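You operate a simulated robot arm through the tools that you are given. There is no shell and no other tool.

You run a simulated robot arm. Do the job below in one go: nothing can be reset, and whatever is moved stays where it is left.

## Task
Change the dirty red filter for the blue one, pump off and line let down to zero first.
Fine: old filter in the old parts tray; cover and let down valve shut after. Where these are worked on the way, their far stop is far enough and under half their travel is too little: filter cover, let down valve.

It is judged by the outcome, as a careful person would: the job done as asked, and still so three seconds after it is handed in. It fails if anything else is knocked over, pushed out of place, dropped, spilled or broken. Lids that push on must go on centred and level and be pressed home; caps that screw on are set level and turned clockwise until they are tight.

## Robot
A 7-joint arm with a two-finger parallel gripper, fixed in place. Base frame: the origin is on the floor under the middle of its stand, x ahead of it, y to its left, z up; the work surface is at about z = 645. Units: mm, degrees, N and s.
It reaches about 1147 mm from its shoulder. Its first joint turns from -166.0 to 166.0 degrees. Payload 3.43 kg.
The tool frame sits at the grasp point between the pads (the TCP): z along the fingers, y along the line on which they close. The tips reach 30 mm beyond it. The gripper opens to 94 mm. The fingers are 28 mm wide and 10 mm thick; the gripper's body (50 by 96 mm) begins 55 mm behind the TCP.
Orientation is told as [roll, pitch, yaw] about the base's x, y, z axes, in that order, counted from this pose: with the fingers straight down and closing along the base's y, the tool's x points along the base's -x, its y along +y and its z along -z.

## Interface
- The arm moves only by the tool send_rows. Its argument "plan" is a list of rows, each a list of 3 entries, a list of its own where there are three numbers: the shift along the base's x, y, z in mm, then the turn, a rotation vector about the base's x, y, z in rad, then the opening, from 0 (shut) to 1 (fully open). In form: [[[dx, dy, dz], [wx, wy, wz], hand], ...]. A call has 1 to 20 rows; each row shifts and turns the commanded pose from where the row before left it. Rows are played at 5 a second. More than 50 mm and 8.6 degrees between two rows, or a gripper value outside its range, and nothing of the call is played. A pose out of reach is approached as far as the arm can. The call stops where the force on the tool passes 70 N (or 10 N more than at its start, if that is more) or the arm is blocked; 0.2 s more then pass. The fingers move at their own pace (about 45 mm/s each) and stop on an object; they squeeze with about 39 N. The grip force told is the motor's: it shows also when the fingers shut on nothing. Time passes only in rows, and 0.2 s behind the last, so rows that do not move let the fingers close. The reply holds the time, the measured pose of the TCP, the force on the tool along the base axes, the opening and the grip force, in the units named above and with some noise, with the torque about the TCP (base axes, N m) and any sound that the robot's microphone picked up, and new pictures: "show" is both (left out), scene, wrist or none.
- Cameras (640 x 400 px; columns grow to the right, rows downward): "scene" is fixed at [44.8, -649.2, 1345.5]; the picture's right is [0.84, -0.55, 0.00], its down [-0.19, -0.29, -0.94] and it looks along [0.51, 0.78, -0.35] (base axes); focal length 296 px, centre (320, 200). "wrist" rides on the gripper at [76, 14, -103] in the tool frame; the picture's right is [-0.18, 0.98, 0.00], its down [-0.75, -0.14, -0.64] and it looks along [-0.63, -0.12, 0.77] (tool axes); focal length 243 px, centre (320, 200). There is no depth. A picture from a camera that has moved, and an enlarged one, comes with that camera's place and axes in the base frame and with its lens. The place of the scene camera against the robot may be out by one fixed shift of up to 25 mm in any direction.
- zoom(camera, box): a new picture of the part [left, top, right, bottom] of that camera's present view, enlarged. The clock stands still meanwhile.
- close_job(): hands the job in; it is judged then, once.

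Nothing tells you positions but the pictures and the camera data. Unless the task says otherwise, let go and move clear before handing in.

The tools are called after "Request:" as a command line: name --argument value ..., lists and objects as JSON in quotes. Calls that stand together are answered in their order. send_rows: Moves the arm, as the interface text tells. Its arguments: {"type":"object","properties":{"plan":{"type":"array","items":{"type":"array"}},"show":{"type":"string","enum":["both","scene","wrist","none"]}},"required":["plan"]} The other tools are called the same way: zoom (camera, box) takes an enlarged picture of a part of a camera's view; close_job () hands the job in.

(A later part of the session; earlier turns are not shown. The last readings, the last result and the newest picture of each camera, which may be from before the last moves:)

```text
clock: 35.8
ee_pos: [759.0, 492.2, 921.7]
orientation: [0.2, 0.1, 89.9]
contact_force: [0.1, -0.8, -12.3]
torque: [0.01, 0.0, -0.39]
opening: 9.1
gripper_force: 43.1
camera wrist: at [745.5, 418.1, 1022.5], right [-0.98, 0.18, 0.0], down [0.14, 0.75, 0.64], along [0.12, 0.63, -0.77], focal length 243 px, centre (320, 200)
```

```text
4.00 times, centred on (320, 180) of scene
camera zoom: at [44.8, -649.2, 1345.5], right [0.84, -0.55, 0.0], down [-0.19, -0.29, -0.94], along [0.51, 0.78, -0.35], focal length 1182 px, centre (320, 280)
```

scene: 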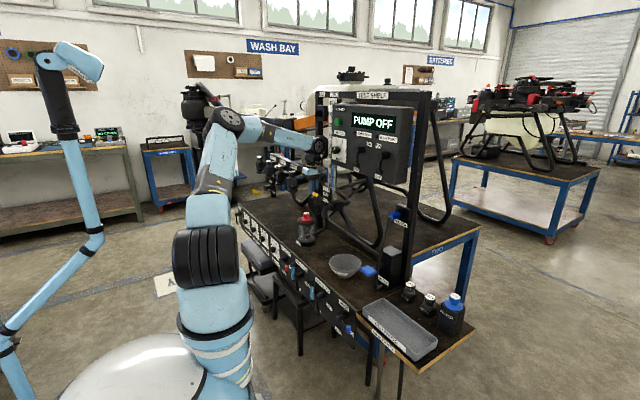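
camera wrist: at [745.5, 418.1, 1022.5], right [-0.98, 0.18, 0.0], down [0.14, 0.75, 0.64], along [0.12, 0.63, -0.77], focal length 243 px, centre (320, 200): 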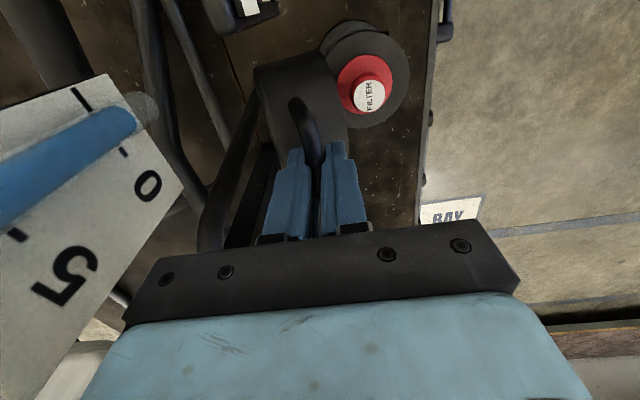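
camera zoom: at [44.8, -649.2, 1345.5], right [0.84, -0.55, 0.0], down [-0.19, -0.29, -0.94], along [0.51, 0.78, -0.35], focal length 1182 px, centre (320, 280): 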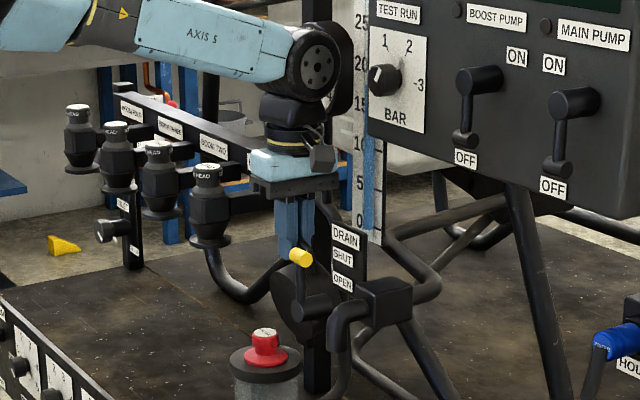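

The cover is nearly upright with the scale plate still clear. I'll ease a bit further towards its far stop.

Request:
send_rows --plan '[[[7, 0, -1], [0, 0, 0], 0], [[7, 0, -1], [0, 0, 0], 0]]'

Request:
zoom --camera "scene" --box '[290, 170, 350, 230]'

Request:
zoom --camera "wrist" --box '[0, 0, 420, 240]'

```text
clock: 36.4
ee_pos: [773.8, 493.9, 921.2]
orientation: [0.0, 0.1, 90.0]
contact_force: [-0.1, 0.5, 3.8]
torque: [-0.27, -0.02, -0.2]
opening: 9.2
gripper_force: 43.2
camera wrist: at [759.7, 417.8, 1023.1], right [-0.98, 0.18, 0.0], down [0.14, 0.75, 0.64], along [0.12, 0.63, -0.77], focal length 243 px, centre (320, 200)
```

scene: 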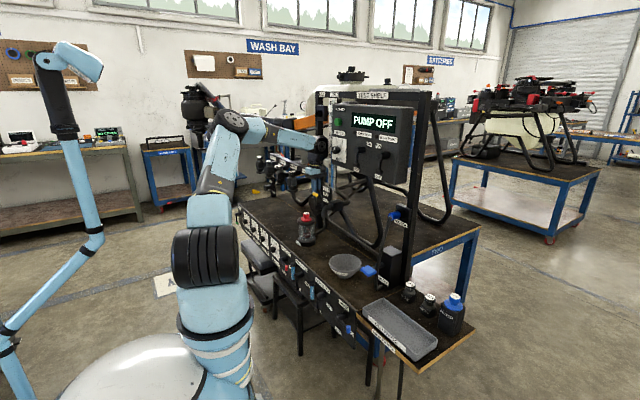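
wrist: 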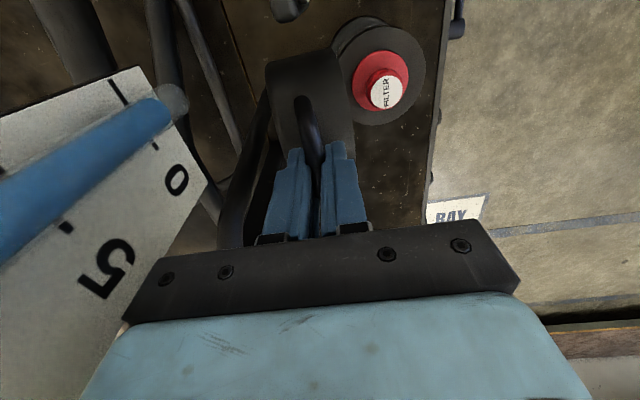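

```text
6.67 times, centred on (320, 200) of scene
camera zoom: at [44.8, -649.2, 1345.5], right [0.84, -0.55, 0.0], down [-0.19, -0.29, -0.94], along [0.51, 0.78, -0.35], focal length 1970 px, centre (320, 200)
```

zoom: 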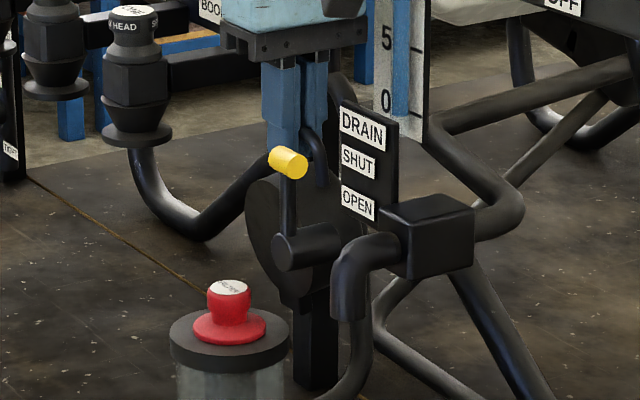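

```text
1.52 times, centred on (210, 120) of wrist
camera zoom: at [759.7, 417.8, 1023.1], right [-0.98, 0.18, 0.0], down [0.14, 0.75, 0.64], along [0.12, 0.63, -0.77], focal length 370 px, centre (488, 322)
```

zoom: 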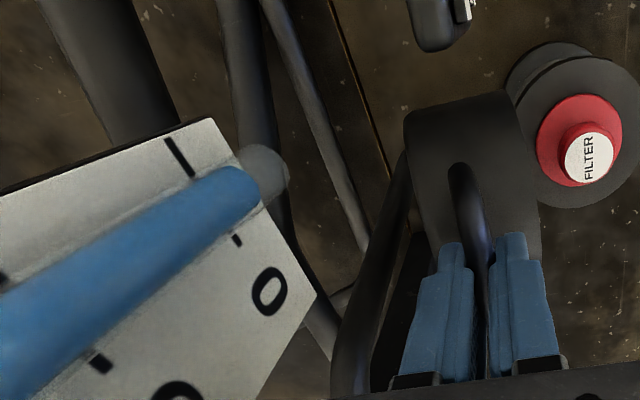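

The cover is upright, slightly past its balance. I'll nudge a few mm more, then open the fingers slightly to see whether it rests on its stop by itself.

Request:
send_rows --plan '[[[5, 0, 0], [0, 0, 0], 0], [[0, 0, 0], [0, 0, 0], 0.26], [[0, 0, 0], [0, 0, 0], 0.26], [[0, 0, 0], [0, 0, 0], 0.26]]'

Request:
zoom --camera "scene" --box '[290, 170, 350, 230]'

Request:
zoom --camera "wrist" --box '[220, 20, 420, 240]'

```text
clock: 37.4
ee_pos: [777.4, 492.2, 920.7]
orientation: [0.1, 0.0, 90.0]
contact_force: [0.1, -0.8, -0.7]
torque: [-0.02, 0.01, -0.02]
opening: 24.5
gripper_force: 0.0
camera wrist: at [764.5, 417.8, 1022.1], right [-0.98, 0.18, 0.0], down [0.14, 0.75, 0.64], along [0.12, 0.63, -0.77], focal length 243 px, centre (320, 200)
```

scene: 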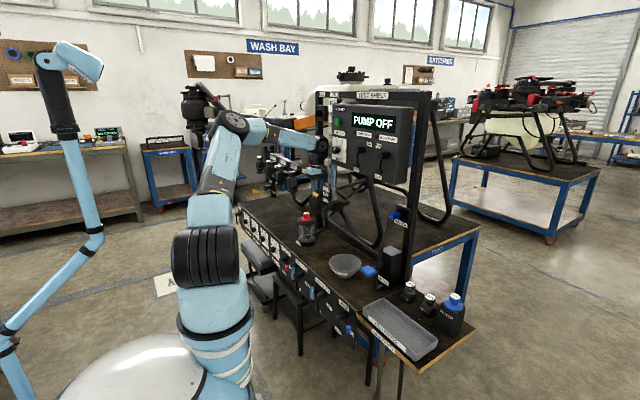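
wrist: 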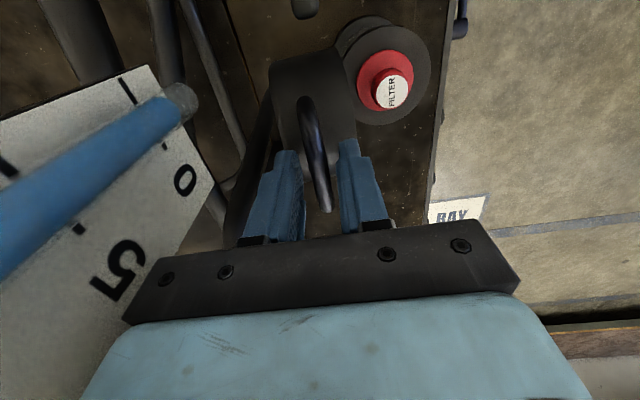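

```text
6.67 times, centred on (320, 200) of scene
camera zoom: at [44.8, -649.2, 1345.5], right [0.84, -0.55, 0.0], down [-0.19, -0.29, -0.94], along [0.51, 0.78, -0.35], focal length 1970 px, centre (320, 200)
```

zoom: 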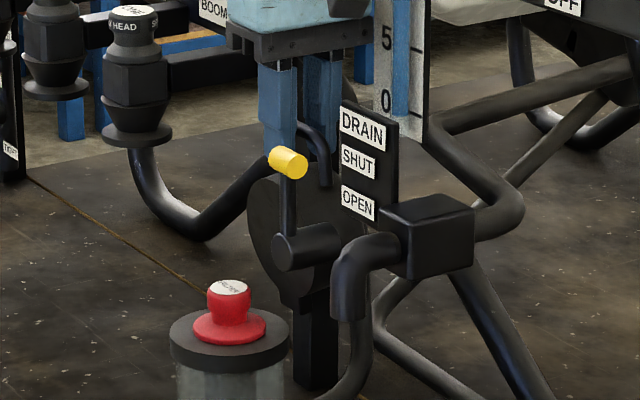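

```text
1.82 times, centred on (320, 130) of wrist
camera zoom: at [764.5, 417.8, 1022.1], right [-0.98, 0.18, 0.0], down [0.14, 0.75, 0.64], along [0.12, 0.63, -0.77], focal length 441 px, centre (320, 327)
```

zoom: 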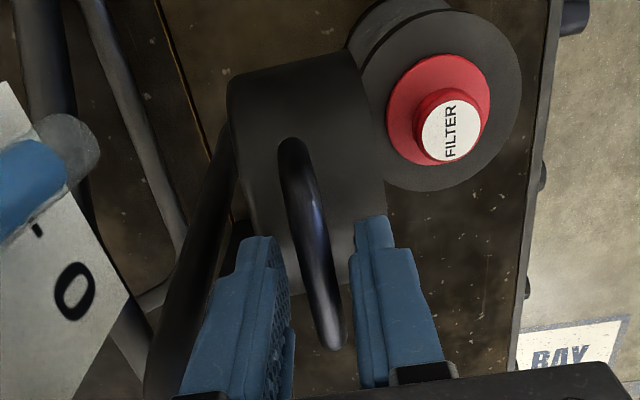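

The bar now sits loosely between the fingers. I'll wait a second to see whether the cover drifts either way.

Request:
send_rows --plan '[[[0, 0, 0], [0, 0, 0], 0.26], [[0, 0, 0], [0, 0, 0], 0.3], [[0, 0, 0], [0, 0, 0], 0.3], [[0, 0, 0], [0, 0, 0], 0.3], [[0, 0, 0], [0, 0, 0], 0.3]]' --show "none"

Request:
zoom --camera "wrist" --box '[220, 20, 420, 240]'

```text
clock: 38.5
ee_pos: [778.7, 493.3, 920.3]
orientation: [0.2, 0.0, 89.9]
contact_force: [0.3, -0.5, 0.0]
torque: [0.04, -0.03, -0.02]
opening: 28.3
gripper_force: 0.0
```

```text
1.82 times, centred on (320, 130) of wrist
camera zoom: at [764.5, 417.7, 1022.1], right [-0.98, 0.18, 0.0], down [0.14, 0.75, 0.64], along [0.12, 0.63, -0.77], focal length 441 px, centre (320, 327)
```

zoom: 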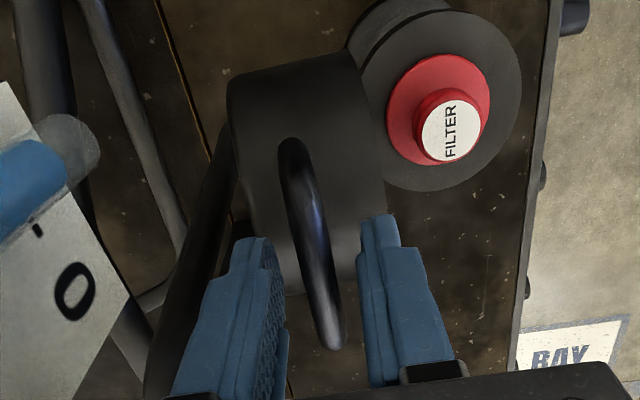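

The cover stays where it is, upright and open. I'll lift off the handle, back away, and turn the gripper back to look down into the bowl at the red filter.

Request:
send_rows --plan '[[[0, 0, 15], [0, 0, 0], 0.3], [[0, 0, 20], [0, 0, 0], 0.3], [[0, 0, 30], [0, 0, 0], 0.3], [[-30, 0, 10], [0, 0, 0], 0.4], [[-40, 0, 0], [0, 0, -0.143], 0.6], [[-40, 0, 0], [0, 0, -0.143], 1], [[-30, 0, 0], [0, 0, -0.143], 1], [[0, 0, 0], [0, 0, -0.143], 1], [[0, 0, 0], [0, 0, -0.143], 1], [[0, 0, 0], [0, 0, -0.143], 1], [[0, 0, 0], [0, 0, -0.143], 1], [[0, 0, 0], [0, 0, -0.143], 1], [[0, 0, 0], [0, 0, -0.143], 1], [[0, 0, 0], [0, 0, -0.143], 1], [[0, 0, 0], [0, 0, -0.141], 1]]'

Request:
zoom --camera "wrist" --box '[230, 80, 430, 230]'

Request:
zoom --camera "scene" --box '[280, 180, 350, 250]'

```text
clock: 39.3
ee_pos: [773.5, 489.8, 956.5]
orientation: [1.5, 1.0, 89.5]
contact_force: [-6.2, -7.9, -7.6]
torque: [0.67, -0.24, -0.28]
opening: 28.1
gripper_force: 0.0
stopped in row 3: the force on the tool passed its limit at 101 N (the readings are from after the stop); the commanded pose is now the measured one
camera wrist: at [761.8, 415.8, 1060.2], right [-0.98, 0.19, 0.02], down [0.16, 0.76, 0.63], along [0.1, 0.62, -0.78], focal length 243 px, centre (320, 200)
```

scene: 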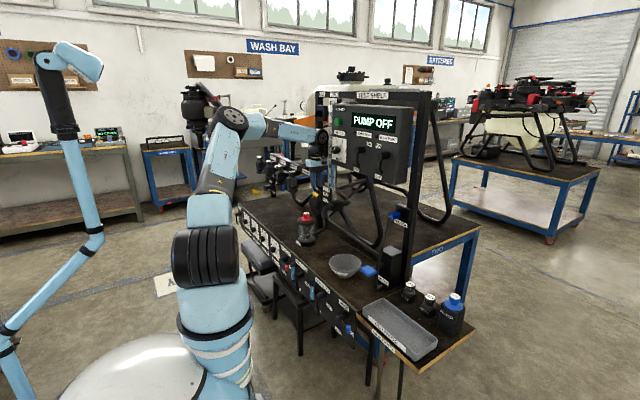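
wrist: 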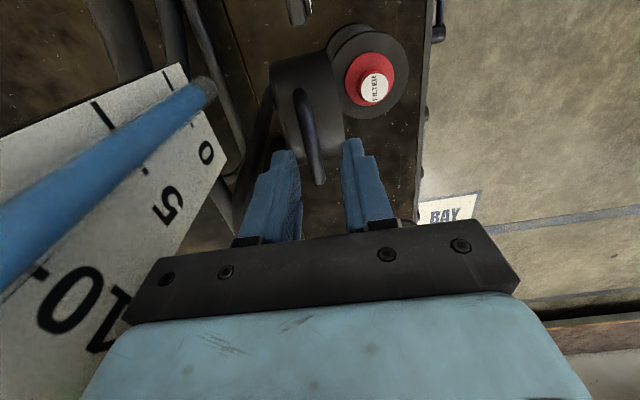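

```text
2.67 times, centred on (330, 155) of wrist
camera zoom: at [761.8, 415.8, 1060.2], right [-0.98, 0.19, 0.02], down [0.16, 0.76, 0.63], along [0.1, 0.62, -0.78], focal length 647 px, centre (293, 320)
```

zoom: 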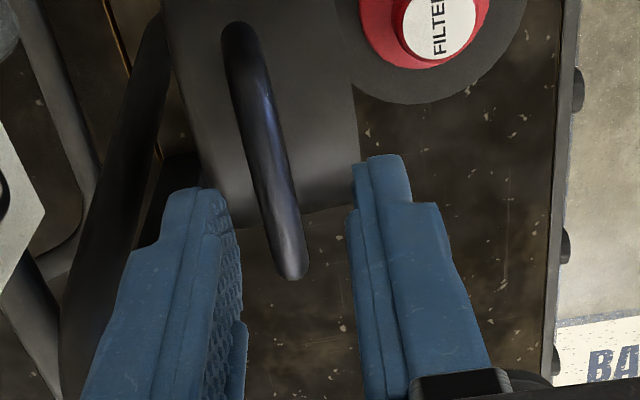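

```text
5.71 times, centred on (315, 215) of scene
camera zoom: at [44.8, -649.2, 1345.5], right [0.84, -0.55, 0.0], down [-0.19, -0.29, -0.94], along [0.51, 0.78, -0.35], focal length 1688 px, centre (349, 114)
```

zoom: 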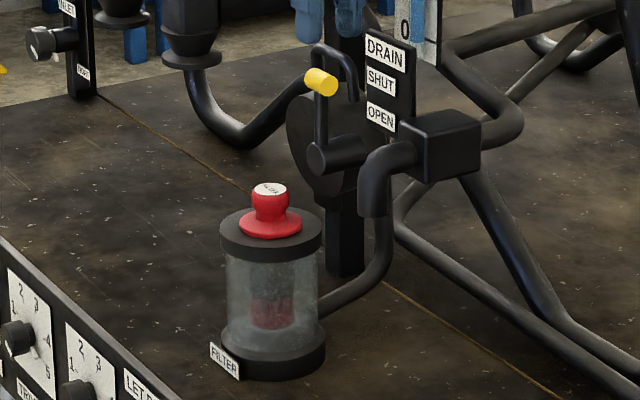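

Something above (likely the wrist against the gauge) stopped the lift, but the fingertips are already clear above the handle. I'll back out in −x, slightly −y, at this height.

Request:
send_rows --plan '[[[-10, -1, 0], [0, 0, 0], 0.3], [[-20, -1, 0], [0, 0, 0], 0.3], [[-30, 0, 0], [0, 0, 0], 0.3], [[-40, 0, 5], [0, 0, 0], 0.5]]'

Request:
zoom --camera "scene" --box '[270, 110, 370, 210]'

```text
clock: 40.3
ee_pos: [673.5, 489.2, 963.4]
orientation: [1.4, 0.7, 89.7]
contact_force: [1.2, -0.4, -0.4]
torque: [0.03, 0.06, -0.01]
opening: 47.0
gripper_force: 0.0
camera wrist: at [661.6, 414.6, 1065.8], right [-0.98, 0.19, 0.02], down [0.16, 0.76, 0.63], along [0.1, 0.62, -0.78], focal length 243 px, centre (320, 200)
```

scene: 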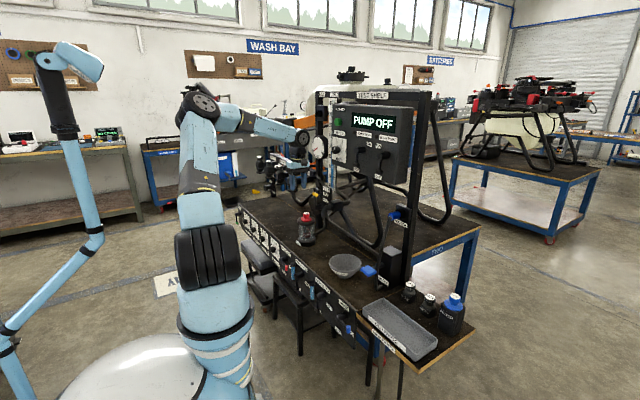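
wrist: 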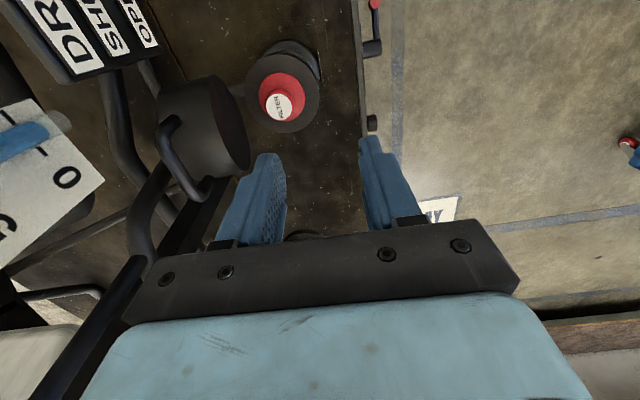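

```text
4.00 times, centred on (320, 160) of scene
camera zoom: at [44.8, -649.2, 1345.5], right [0.84, -0.55, 0.0], down [-0.19, -0.29, -0.94], along [0.51, 0.78, -0.35], focal length 1182 px, centre (320, 360)
```

zoom: 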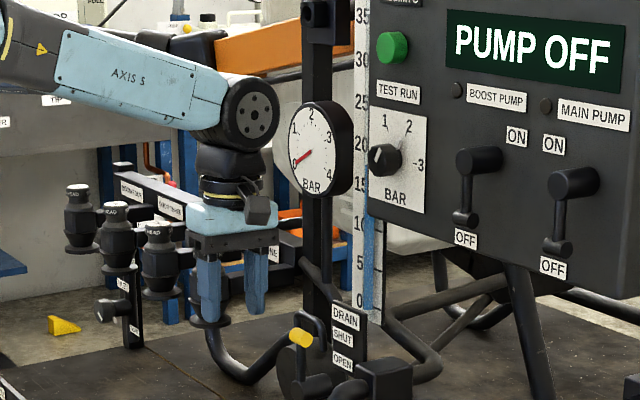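

The gauge and everything around it look unchanged. I'll straighten the tool and turn the fingers back so they close along y, then look at the red filter from above.

Request:
send_rows --plan '[[[-10, 0, 5], [0.012, -0.024, 0], 0.6], [[-10, 0, 5], [0, 0, -0.143], 0.6], [[-10, 0, 0], [0, 0, -0.143], 1], [[0, 0, 0], [0, 0, -0.143], 1], [[0, 0, 0], [0, 0, -0.143], 1], [[0, 0, 0], [0, 0, -0.143], 1], [[0, 0, 0], [0, 0, -0.143], 1], [[0, 0, 0], [0, 0, -0.143], 1], [[0, 0, 0], [0, 0, -0.143], 1], [[0, 0, 0], [0, 0, -0.143], 1], [[0, 0, 0], [0, 0, -0.143], 1], [[0, 0, 0], [0, 0, -0.135], 1]]'

Request:
zoom --camera "wrist" --box '[230, 70, 430, 230]'

Request:
zoom --camera "scene" --box '[280, 190, 340, 250]'

```text
clock: 42.9
ee_pos: [644.0, 488.8, 974.2]
orientation: [0.1, 0.1, -0.1]
contact_force: [-0.4, 0.4, 0.2]
torque: [0.01, 0.02, 0.01]
opening: 94.0
gripper_force: 0.0
camera wrist: at [567.6, 503.7, 1075.1], right [0.18, 0.98, 0.0], down [0.75, -0.14, 0.64], along [0.63, -0.12, -0.77], focal length 243 px, centre (320, 200)
```

scene: 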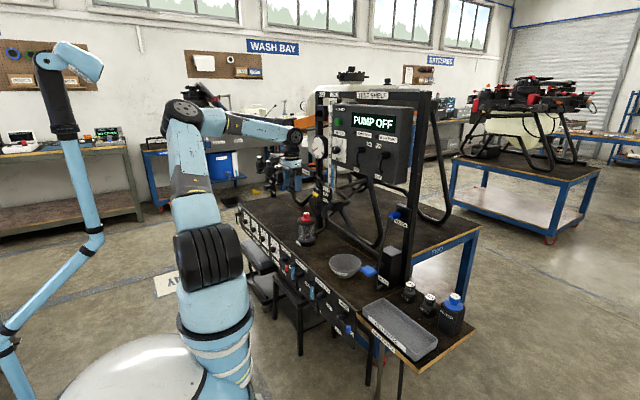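
wrist: 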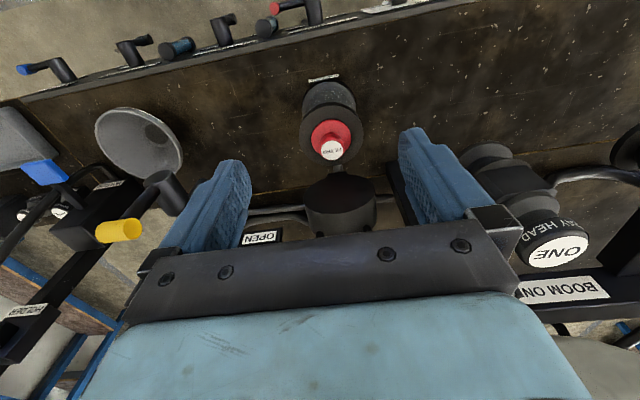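

```text
2.50 times, centred on (330, 150) of wrist
camera zoom: at [567.6, 503.7, 1075.1], right [0.18, 0.98, 0.0], down [0.75, -0.14, 0.64], along [0.63, -0.12, -0.77], focal length 606 px, centre (295, 325)
```

zoom: 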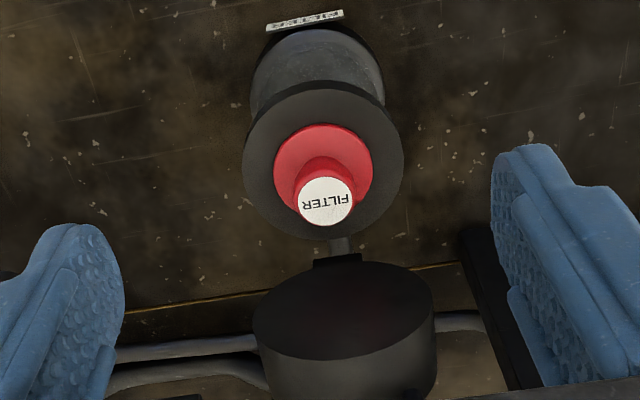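

```text
6.67 times, centred on (310, 220) of scene
camera zoom: at [44.8, -649.2, 1345.5], right [0.84, -0.55, 0.0], down [-0.19, -0.29, -0.94], along [0.51, 0.78, -0.35], focal length 1970 px, centre (387, 67)
```

zoom: 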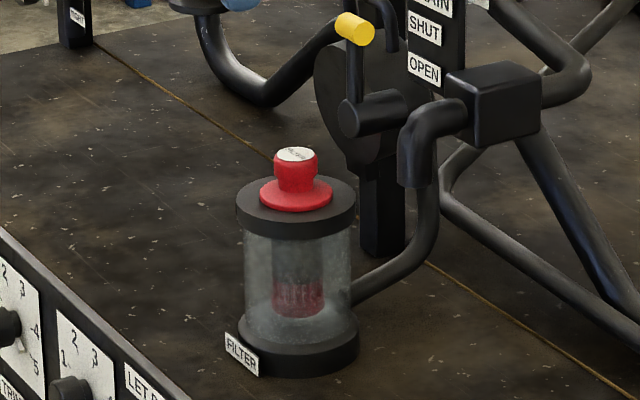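

The red filter's knob top is at about (716, 491, 801), about 30 mm across, with a flange below. I'll come above it with the fingers partly open and check the alignment.

Request:
send_rows --plan '[[[24, 1, -20], [0, 0, 0], 0.7], [[24, 1, -20], [0, 0, 0], 0.65], [[24, 0.5, -24], [0, 0, 0], 0.6], [[0, 0, -20], [0, 0, 0], 0.6], [[0, 0, 0], [0, 0, 0], 0.6]]'

Request:
zoom --camera "wrist" --box '[230, 70, 430, 240]'

Request:
zoom --camera "scene" --box '[280, 150, 360, 230]'

```text
clock: 44.1
ee_pos: [716.2, 490.4, 888.6]
orientation: [0.1, 0.1, 0.1]
contact_force: [-0.1, -1.1, 0.3]
torque: [-0.01, 0.01, 0.01]
opening: 56.4
gripper_force: 0.0
camera wrist: at [640.0, 505.8, 990.4], right [0.18, 0.98, 0.0], down [0.75, -0.14, 0.64], along [0.63, -0.12, -0.77], focal length 243 px, centre (320, 200)
```

scene: 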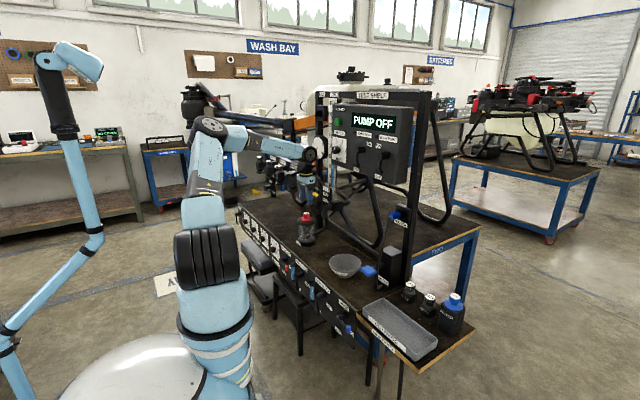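
wrist: 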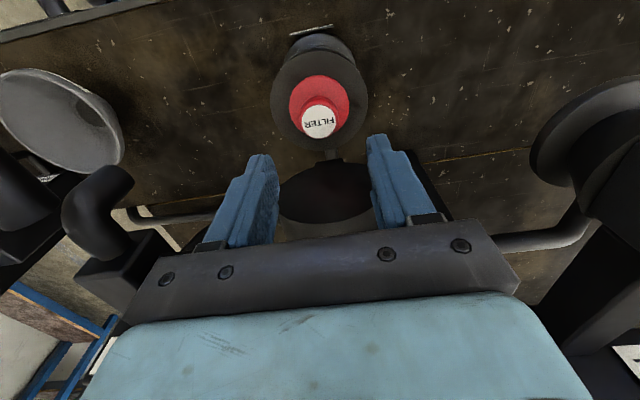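

```text
2.35 times, centred on (330, 155) of wrist
camera zoom: at [640.0, 505.8, 990.4], right [0.18, 0.98, 0.0], down [0.75, -0.14, 0.64], along [0.63, -0.12, -0.77], focal length 571 px, centre (296, 306)
```

zoom: 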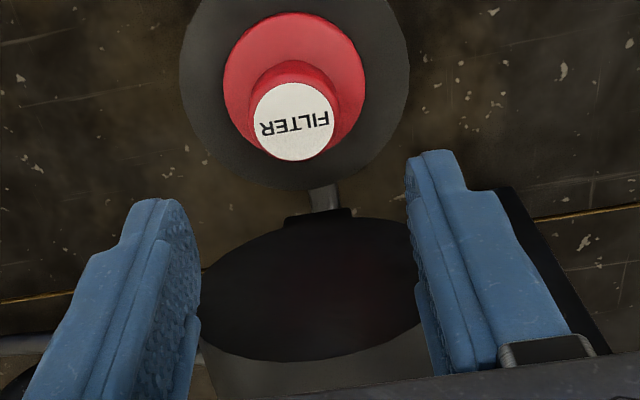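

```text
5.00 times, centred on (320, 190) of scene
camera zoom: at [44.8, -649.2, 1345.5], right [0.84, -0.55, 0.0], down [-0.19, -0.29, -0.94], along [0.51, 0.78, -0.35], focal length 1477 px, centre (320, 250)
```

zoom: 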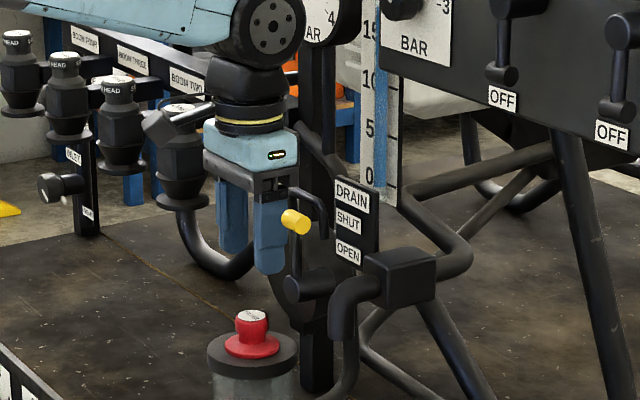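

The knob is centred between the fingers. I'll go down so the tips stop just above the flange, then close on the knob.

Request:
send_rows --plan '[[[-1, 0, -25], [0, 0, 0], 0.6], [[-1, 0, -25], [0, 0, 0], 0.6], [[-0.5, 0, -20], [0, 0, 0], 0.6], [[0, 0, -10], [0, 0, 0], 0.6], [[0, 0, 0], [0, 0, 0], 0], [[0, 0, 0], [0, 0, 0], 0], [[0, 0, 0], [0, 0, 0], 0], [[0, 0, 0], [0, 0, 0], 0]]'

Request:
zoom --camera "wrist" --box '[230, 70, 430, 240]'

Request:
zoom --camera "scene" --box '[280, 170, 360, 250]'

```text
clock: 45.3
ee_pos: [718.3, 492.5, 818.9]
orientation: [0.3, -0.6, 0.0]
contact_force: [0.4, -4.1, 20.7]
torque: [0.14, -0.97, -0.26]
opening: 31.5
gripper_force: 11.6
stopped in row 6: the force on the tool passed its limit at 73 N (the readings are from after the stop); the commanded pose is now the measured one
camera wrist: at [640.0, 505.8, 918.6], right [0.18, 0.98, 0.01], down [0.75, -0.14, 0.65], along [0.64, -0.11, -0.76], focal length 243 px, centre (320, 200)
```

scene: 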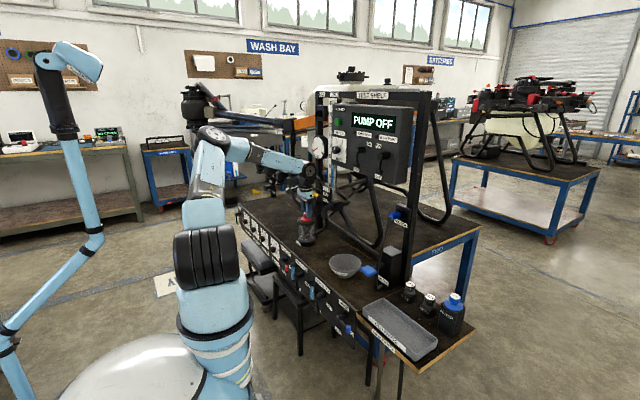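
wrist: 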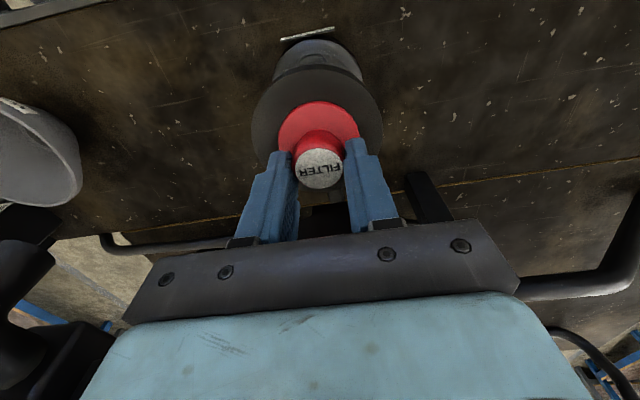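

```text
2.35 times, centred on (330, 155) of wrist
camera zoom: at [640.0, 505.8, 918.6], right [0.18, 0.98, 0.01], down [0.75, -0.14, 0.65], along [0.64, -0.11, -0.76], focal length 571 px, centre (296, 306)
```

zoom: 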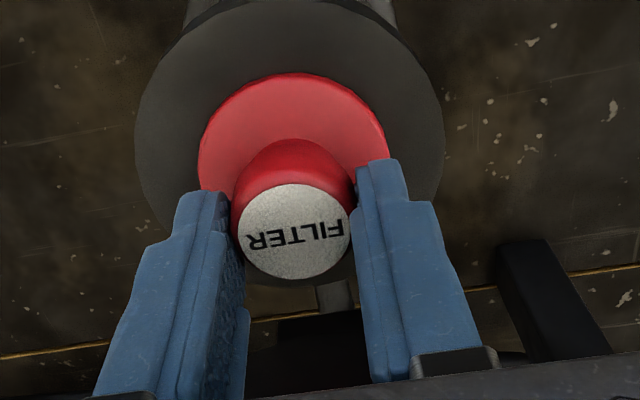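

```text
5.00 times, centred on (320, 210) of scene
camera zoom: at [44.8, -649.2, 1345.5], right [0.84, -0.55, 0.0], down [-0.19, -0.29, -0.94], along [0.51, 0.78, -0.35], focal length 1477 px, centre (320, 150)
```

zoom: 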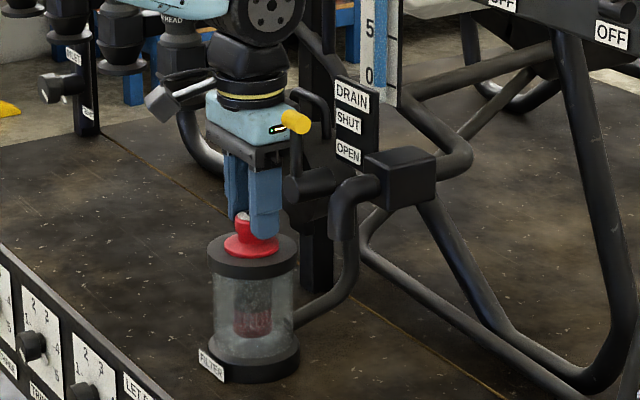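

The stop came from the wrist flange touching the opened cover's handle (the contact lies about 47 mm towards +x), not from the filter. I'll open, rise, and tilt the gripper back so it clears the cover; the pads can still grip the knob squarely.

Request:
send_rows --plan '[[[0, 0, 0], [0, 0, 0], 0.6], [[-2, -1, 4], [0, 0, 0], 0.6], [[-2, -1, 12], [0, 0.01, 0], 0.6], [[-5, 0, 25], [0, 0, 0], 0.6], [[-10, 0, 30], [0, 0, 0], 0.6]]'

Request:
zoom --camera "wrist" --box '[230, 70, 430, 240]'

Request:
zoom --camera "scene" --box '[280, 170, 360, 250]'

```text
clock: 46.5
ee_pos: [697.0, 490.2, 886.3]
orientation: [0.2, 0.2, 0.0]
contact_force: [0.9, 0.3, 0.3]
torque: [-0.02, -0.01, -0.02]
opening: 56.3
gripper_force: 0.0
camera wrist: at [621.2, 504.4, 987.5], right [0.18, 0.98, 0.0], down [0.76, -0.14, 0.64], along [0.63, -0.12, -0.77], focal length 243 px, centre (320, 200)
```

scene: 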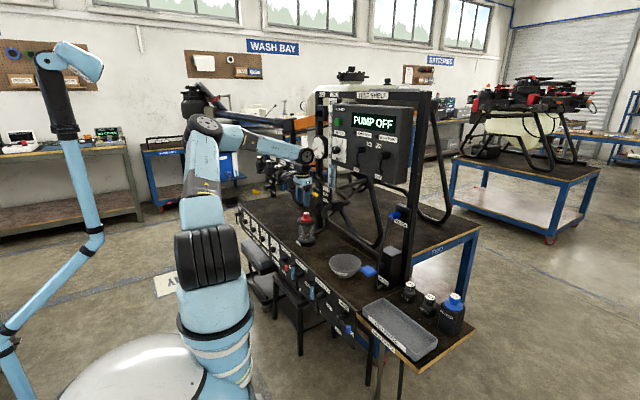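
wrist: 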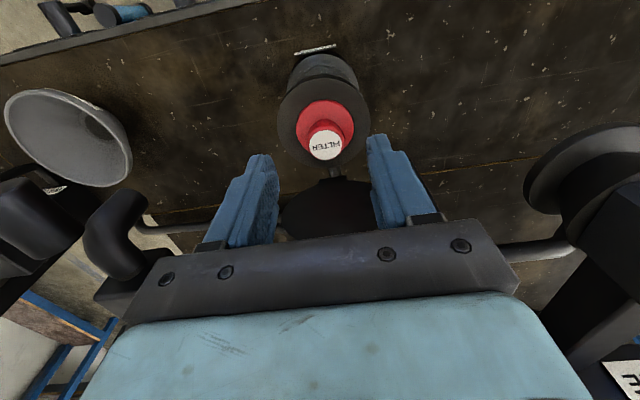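

```text
2.35 times, centred on (330, 155) of wrist
camera zoom: at [621.2, 504.4, 987.5], right [0.18, 0.98, 0.0], down [0.76, -0.14, 0.64], along [0.63, -0.12, -0.77], focal length 571 px, centre (296, 306)
```

zoom: 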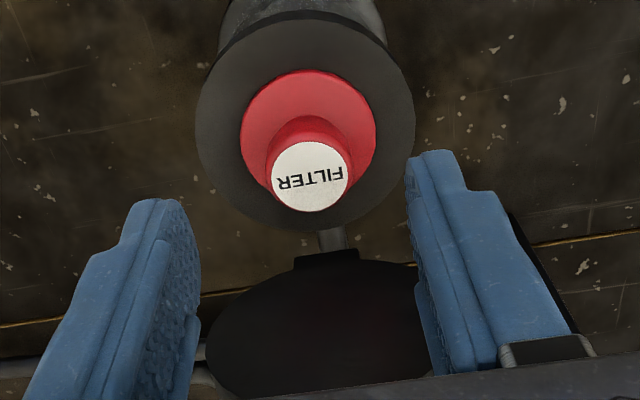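

```text
5.00 times, centred on (320, 210) of scene
camera zoom: at [44.8, -649.2, 1345.5], right [0.84, -0.55, 0.0], down [-0.19, -0.29, -0.94], along [0.51, 0.78, -0.35], focal length 1477 px, centre (320, 150)
```

zoom: 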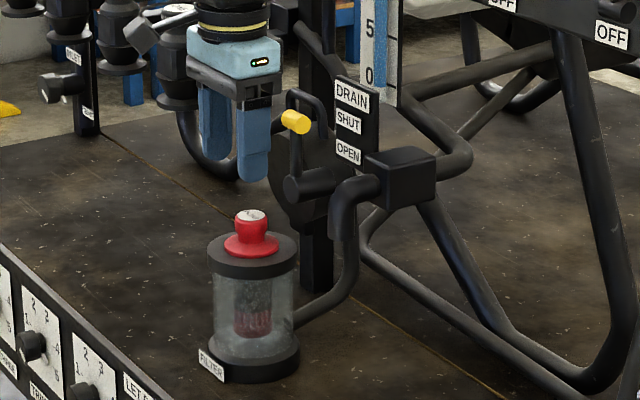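

The red filter is still seated and the cover still open. I'll tilt the gripper about 30° back and take a measuring look from the front.

Request:
send_rows --plan '[[[-14, 0, -4], [0, -0.131, 0], 0.6], [[-14, 0, -4], [0, -0.131, 0], 0.6], [[-14, 0, -4], [0, -0.131, 0], 0.6], [[-14, 0, -4], [0, -0.131, 0], 0.6]]'

Request:
zoom --camera "wrist" --box '[230, 80, 430, 230]'

```text
clock: 47.5
ee_pos: [642.4, 489.8, 871.3]
orientation: [0.2, -30.0, 0.0]
contact_force: [0.2, -0.7, -0.1]
torque: [0.04, 0.03, 0.04]
opening: 56.0
gripper_force: 0.1
camera wrist: at [524.3, 504.2, 920.2], right [0.16, 0.98, 0.1], down [0.33, -0.14, 0.93], along [0.93, -0.11, -0.35], focal length 243 px, centre (320, 200)
```

scene: 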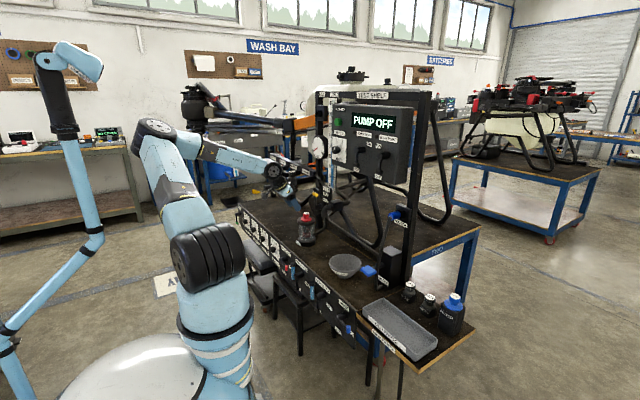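
wrist: 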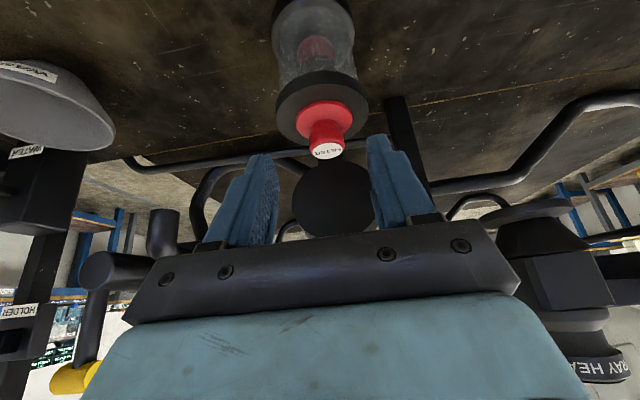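

```text
2.67 times, centred on (330, 155) of wrist
camera zoom: at [524.3, 504.2, 920.2], right [0.16, 0.98, 0.1], down [0.33, -0.14, 0.93], along [0.93, -0.11, -0.35], focal length 647 px, centre (293, 320)
```

zoom: 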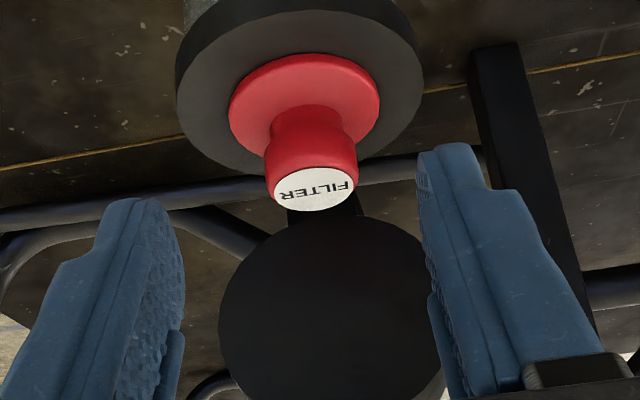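

From the two views the knob top is at (714.5, 491, 802) and the flange top at z about 768. I'll go in along the tilted tool axis so the pads straddle the knob, then close.

Request:
send_rows --plan '[[[19.5, 0.6, -10.5], [0, 0, 0], 0.6], [[19.5, 0.6, -10.5], [0, 0, 0], 0.6], [[8.3, 0, -14.4], [0, 0, 0], 0.6], [[8.3, 0, -14.4], [0, 0, 0], 0.6], [[8.3, 0, -14.4], [0, 0, 0], 0.6], [[0, 0, 0], [0, 0, 0], 0.6]]'

Request:
zoom --camera "wrist" --box '[230, 80, 430, 230]'

Request:
zoom --camera "scene" --box '[280, 180, 340, 240]'

```text
clock: 48.9
ee_pos: [704.4, 491.7, 806.4]
orientation: [0.3, -29.9, 0.0]
contact_force: [0.1, 0.8, -0.8]
torque: [0.01, 0.01, 0.0]
opening: 56.4
gripper_force: 0.0
camera wrist: at [588.1, 505.9, 856.4], right [0.16, 0.98, 0.09], down [0.33, -0.14, 0.93], along [0.93, -0.11, -0.35], focal length 243 px, centre (320, 200)
```

scene: 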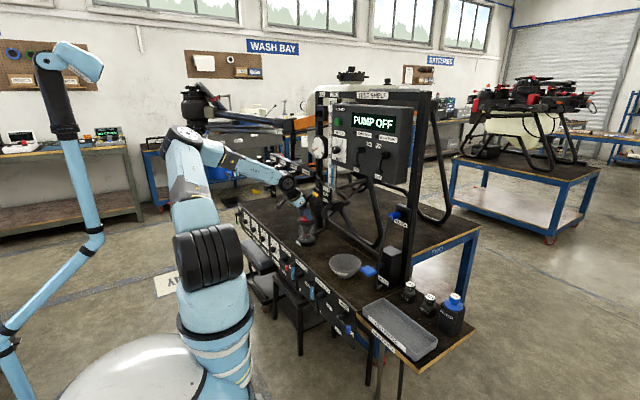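
wrist: 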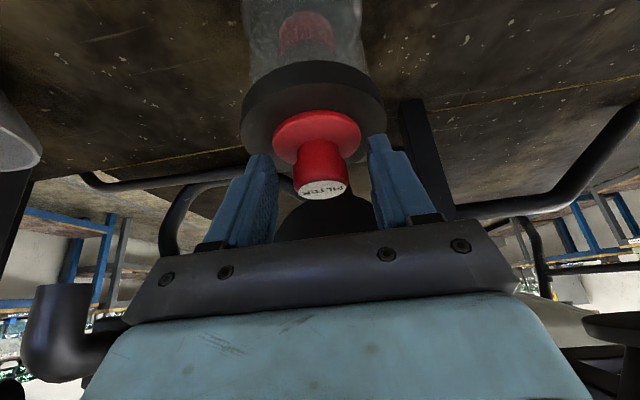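

```text
2.67 times, centred on (330, 155) of wrist
camera zoom: at [588.1, 505.9, 856.4], right [0.16, 0.98, 0.09], down [0.33, -0.14, 0.93], along [0.93, -0.11, -0.35], focal length 647 px, centre (293, 320)
```

zoom: 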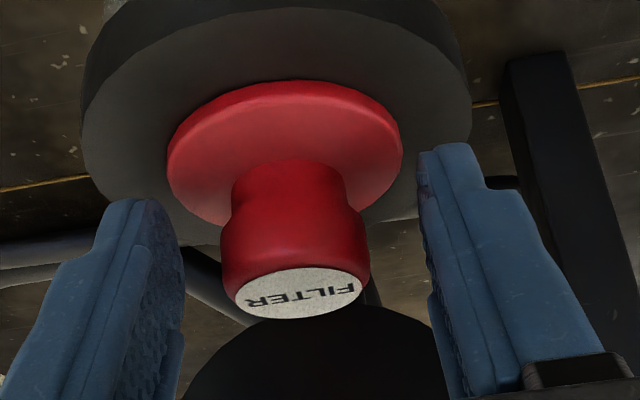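

```text
6.67 times, centred on (310, 210) of scene
camera zoom: at [44.8, -649.2, 1345.5], right [0.84, -0.55, 0.0], down [-0.19, -0.29, -0.94], along [0.51, 0.78, -0.35], focal length 1970 px, centre (387, 133)
```

zoom: 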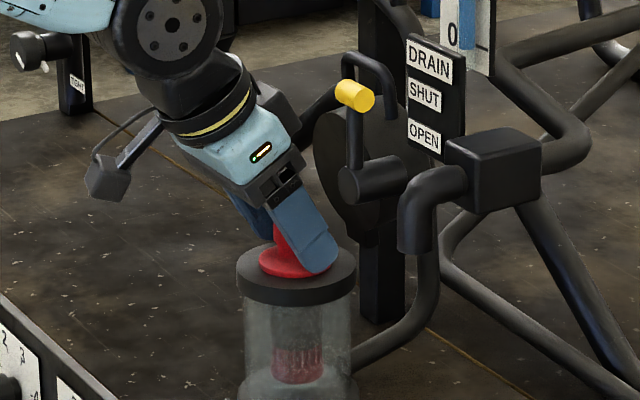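

The pads straddle the knob evenly. Closing on it now.

Request:
send_rows --plan '[[[0, 0, 0], [0, 0, 0], 0.3], [[0, 0, 0], [0, 0, 0], 0], [[0, 0, 0], [0, 0, 0], 0], [[0, 0, 0], [0, 0, 0], 0], [[0, 0, 0], [0, 0, 0], 0]]' --show "wrist"

```text
clock: 50.1
ee_pos: [704.6, 492.1, 807.4]
orientation: [0.4, -30.1, 0.1]
contact_force: [-2.9, 0.1, 17.7]
torque: [0.07, 0.07, 0.05]
opening: 48.2
gripper_force: 39.1
camera wrist: at [587.8, 505.9, 857.6], right [0.16, 0.98, 0.1], down [0.33, -0.14, 0.93], along [0.93, -0.11, -0.35], focal length 243 px, centre (320, 200)
```

wrist: 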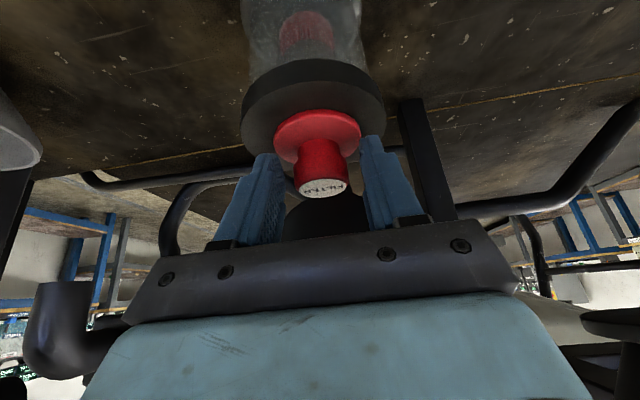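

The tips caught on the flange's rim instead of the knob (48 mm). I'll open, rise about 9 mm, and close again on the knob itself.

Request:
send_rows --plan '[[[0, 0, 0], [0, 0, 0], 0.6], [[0, 0, 0], [0, 0, 0], 0.6], [[0, -0.5, 5], [0, 0, 0], 0.6], [[0, 0, 5], [0, 0, 0], 0.6], [[0, 0, 0], [0, 0, 0], 0.3], [[0, 0, 0], [0, 0, 0], 0], [[0, 0, 0], [0, 0, 0], 0], [[0, 0, 0], [0, 0, 0], 0], [[0, 0, 0], [0, 0, 0], 0]]'

Request:
zoom --camera "wrist" --box '[230, 80, 430, 230]'

Request:
zoom --camera "scene" --box '[280, 180, 340, 240]'

```text
clock: 52.1
ee_pos: [705.0, 490.3, 815.6]
orientation: [0.2, -29.9, 0.1]
contact_force: [0.4, -0.3, 0.7]
torque: [-0.04, -0.03, 0.03]
opening: 30.7
gripper_force: 39.5
camera wrist: at [588.2, 505.4, 866.2], right [0.16, 0.98, 0.09], down [0.33, -0.14, 0.93], along [0.93, -0.11, -0.35], focal length 243 px, centre (320, 200)
```

scene: 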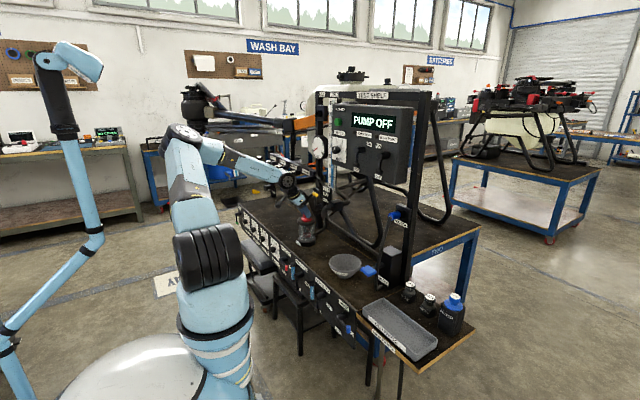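
wrist: 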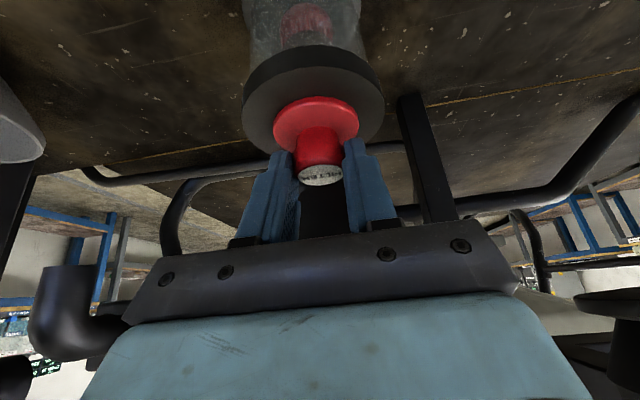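

```text
2.67 times, centred on (330, 155) of wrist
camera zoom: at [588.2, 505.4, 866.2], right [0.16, 0.98, 0.09], down [0.33, -0.14, 0.93], along [0.93, -0.11, -0.35], focal length 647 px, centre (293, 320)
```

zoom: 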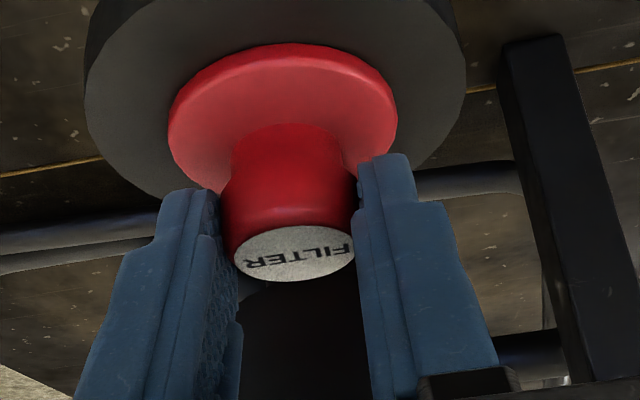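

```text
6.67 times, centred on (310, 210) of scene
camera zoom: at [44.8, -649.2, 1345.5], right [0.84, -0.55, 0.0], down [-0.19, -0.29, -0.94], along [0.51, 0.78, -0.35], focal length 1970 px, centre (387, 133)
```

zoom: 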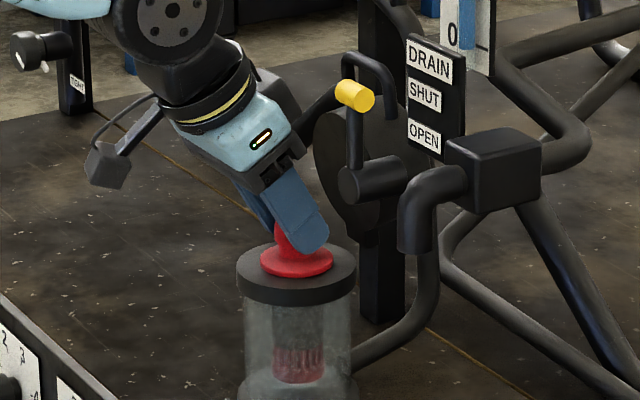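

The knob is gripped (31 mm, 39 N). I'll lift straight up slowly.

Request:
send_rows --plan '[[[0, 0, 8], [0, 0, 0], 0], [[0, 0, 10], [0, 0, 0], 0], [[0, 0, 12], [0, 0, 0], 0], [[0, 0, 15], [0, 0, 0], 0], [[0, 0, 15], [0, 0, 0], 0]]'

Request:
zoom --camera "scene" --box '[280, 170, 350, 240]'

```text
clock: 53.3
ee_pos: [706.4, 492.1, 875.4]
orientation: [0.2, -29.8, 0.2]
contact_force: [-0.8, -0.2, -0.9]
torque: [-0.03, -0.03, 0.02]
opening: 30.5
gripper_force: 39.0
camera wrist: at [588.3, 505.3, 926.0], right [0.16, 0.98, 0.09], down [0.33, -0.14, 0.93], along [0.93, -0.11, -0.35], focal length 243 px, centre (320, 200)
```

scene: 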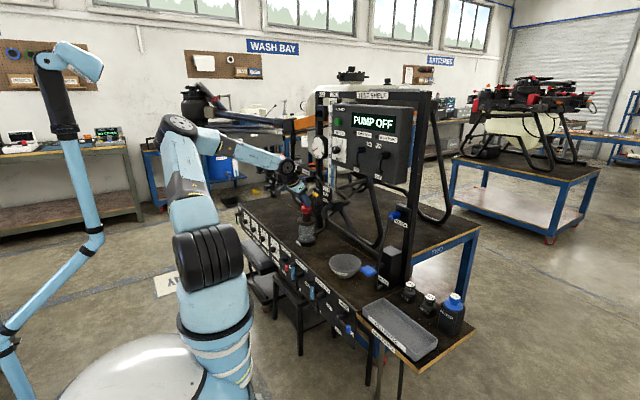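
wrist: 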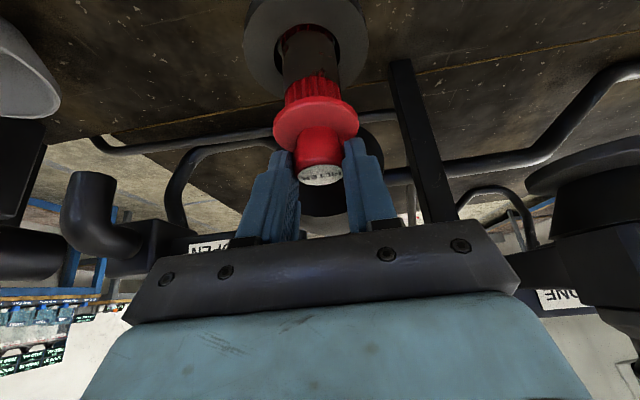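

```text
5.71 times, centred on (315, 205) of scene
camera zoom: at [44.8, -649.2, 1345.5], right [0.84, -0.55, 0.0], down [-0.19, -0.29, -0.94], along [0.51, 0.78, -0.35], focal length 1688 px, centre (349, 171)
```

zoom: 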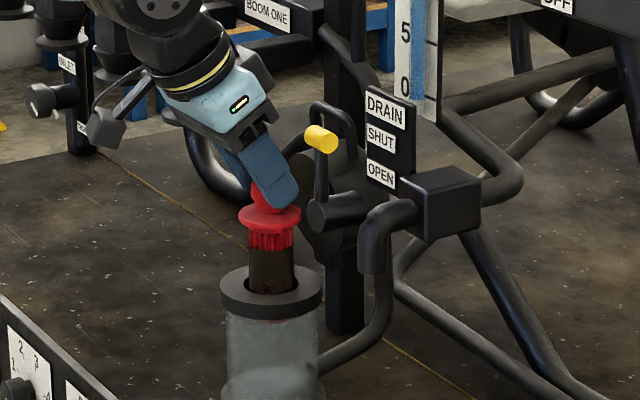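

The dirty filter is coming out cleanly. I'll lift it the rest of the way clear of the bowl.

Request:
send_rows --plan '[[[0, 0, 18], [0, 0, 0], 0], [[0, 0, 20], [0, 0, 0], 0], [[0, 0, 20], [0, 0, 0], 0], [[0, 0, 20], [0, 0, 0], 0]]'

Request:
zoom --camera "scene" --box '[270, 140, 370, 240]'

Request:
zoom --camera "wrist" --box '[230, 0, 430, 230]'

```text
clock: 54.3
ee_pos: [706.4, 491.1, 955.0]
orientation: [0.2, -29.8, 0.0]
contact_force: [0.0, -0.1, -1.2]
torque: [-0.01, -0.05, 0.03]
opening: 30.5
gripper_force: 39.0
camera wrist: at [588.7, 505.2, 1004.9], right [0.16, 0.98, 0.09], down [0.33, -0.14, 0.93], along [0.93, -0.11, -0.35], focal length 243 px, centre (320, 200)
```

scene: 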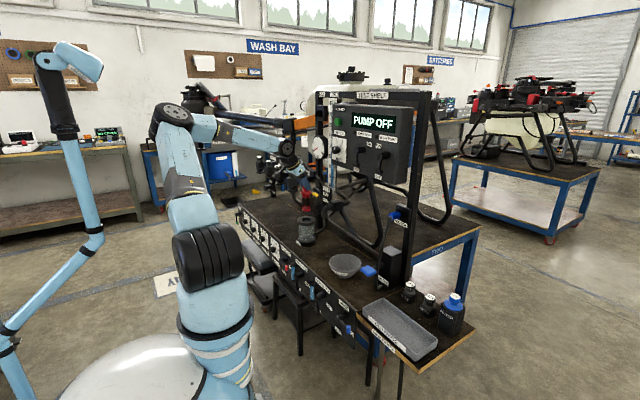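
wrist: 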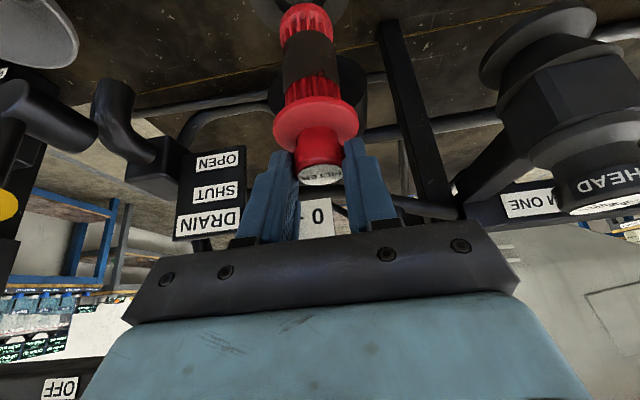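

```text
4.00 times, centred on (320, 190) of scene
camera zoom: at [44.8, -649.2, 1345.5], right [0.84, -0.55, 0.0], down [-0.19, -0.29, -0.94], along [0.51, 0.78, -0.35], focal length 1182 px, centre (320, 240)
```

zoom: 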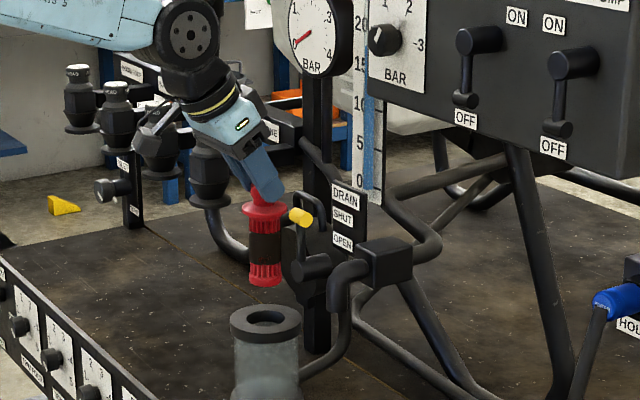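

```text
1.74 times, centred on (330, 115) of wrist
camera zoom: at [588.7, 505.2, 1004.9], right [0.16, 0.98, 0.09], down [0.33, -0.14, 0.93], along [0.93, -0.11, -0.35], focal length 422 px, centre (303, 348)
```

zoom: 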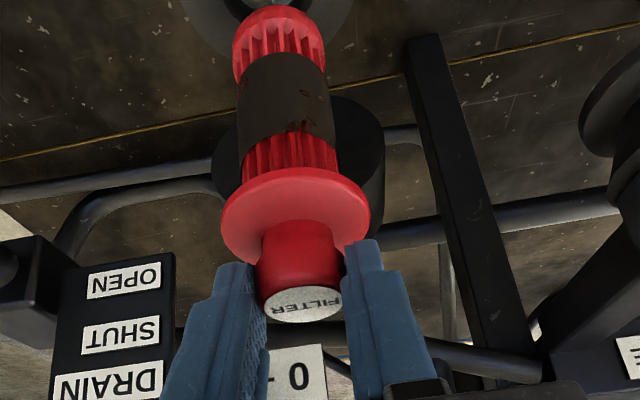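

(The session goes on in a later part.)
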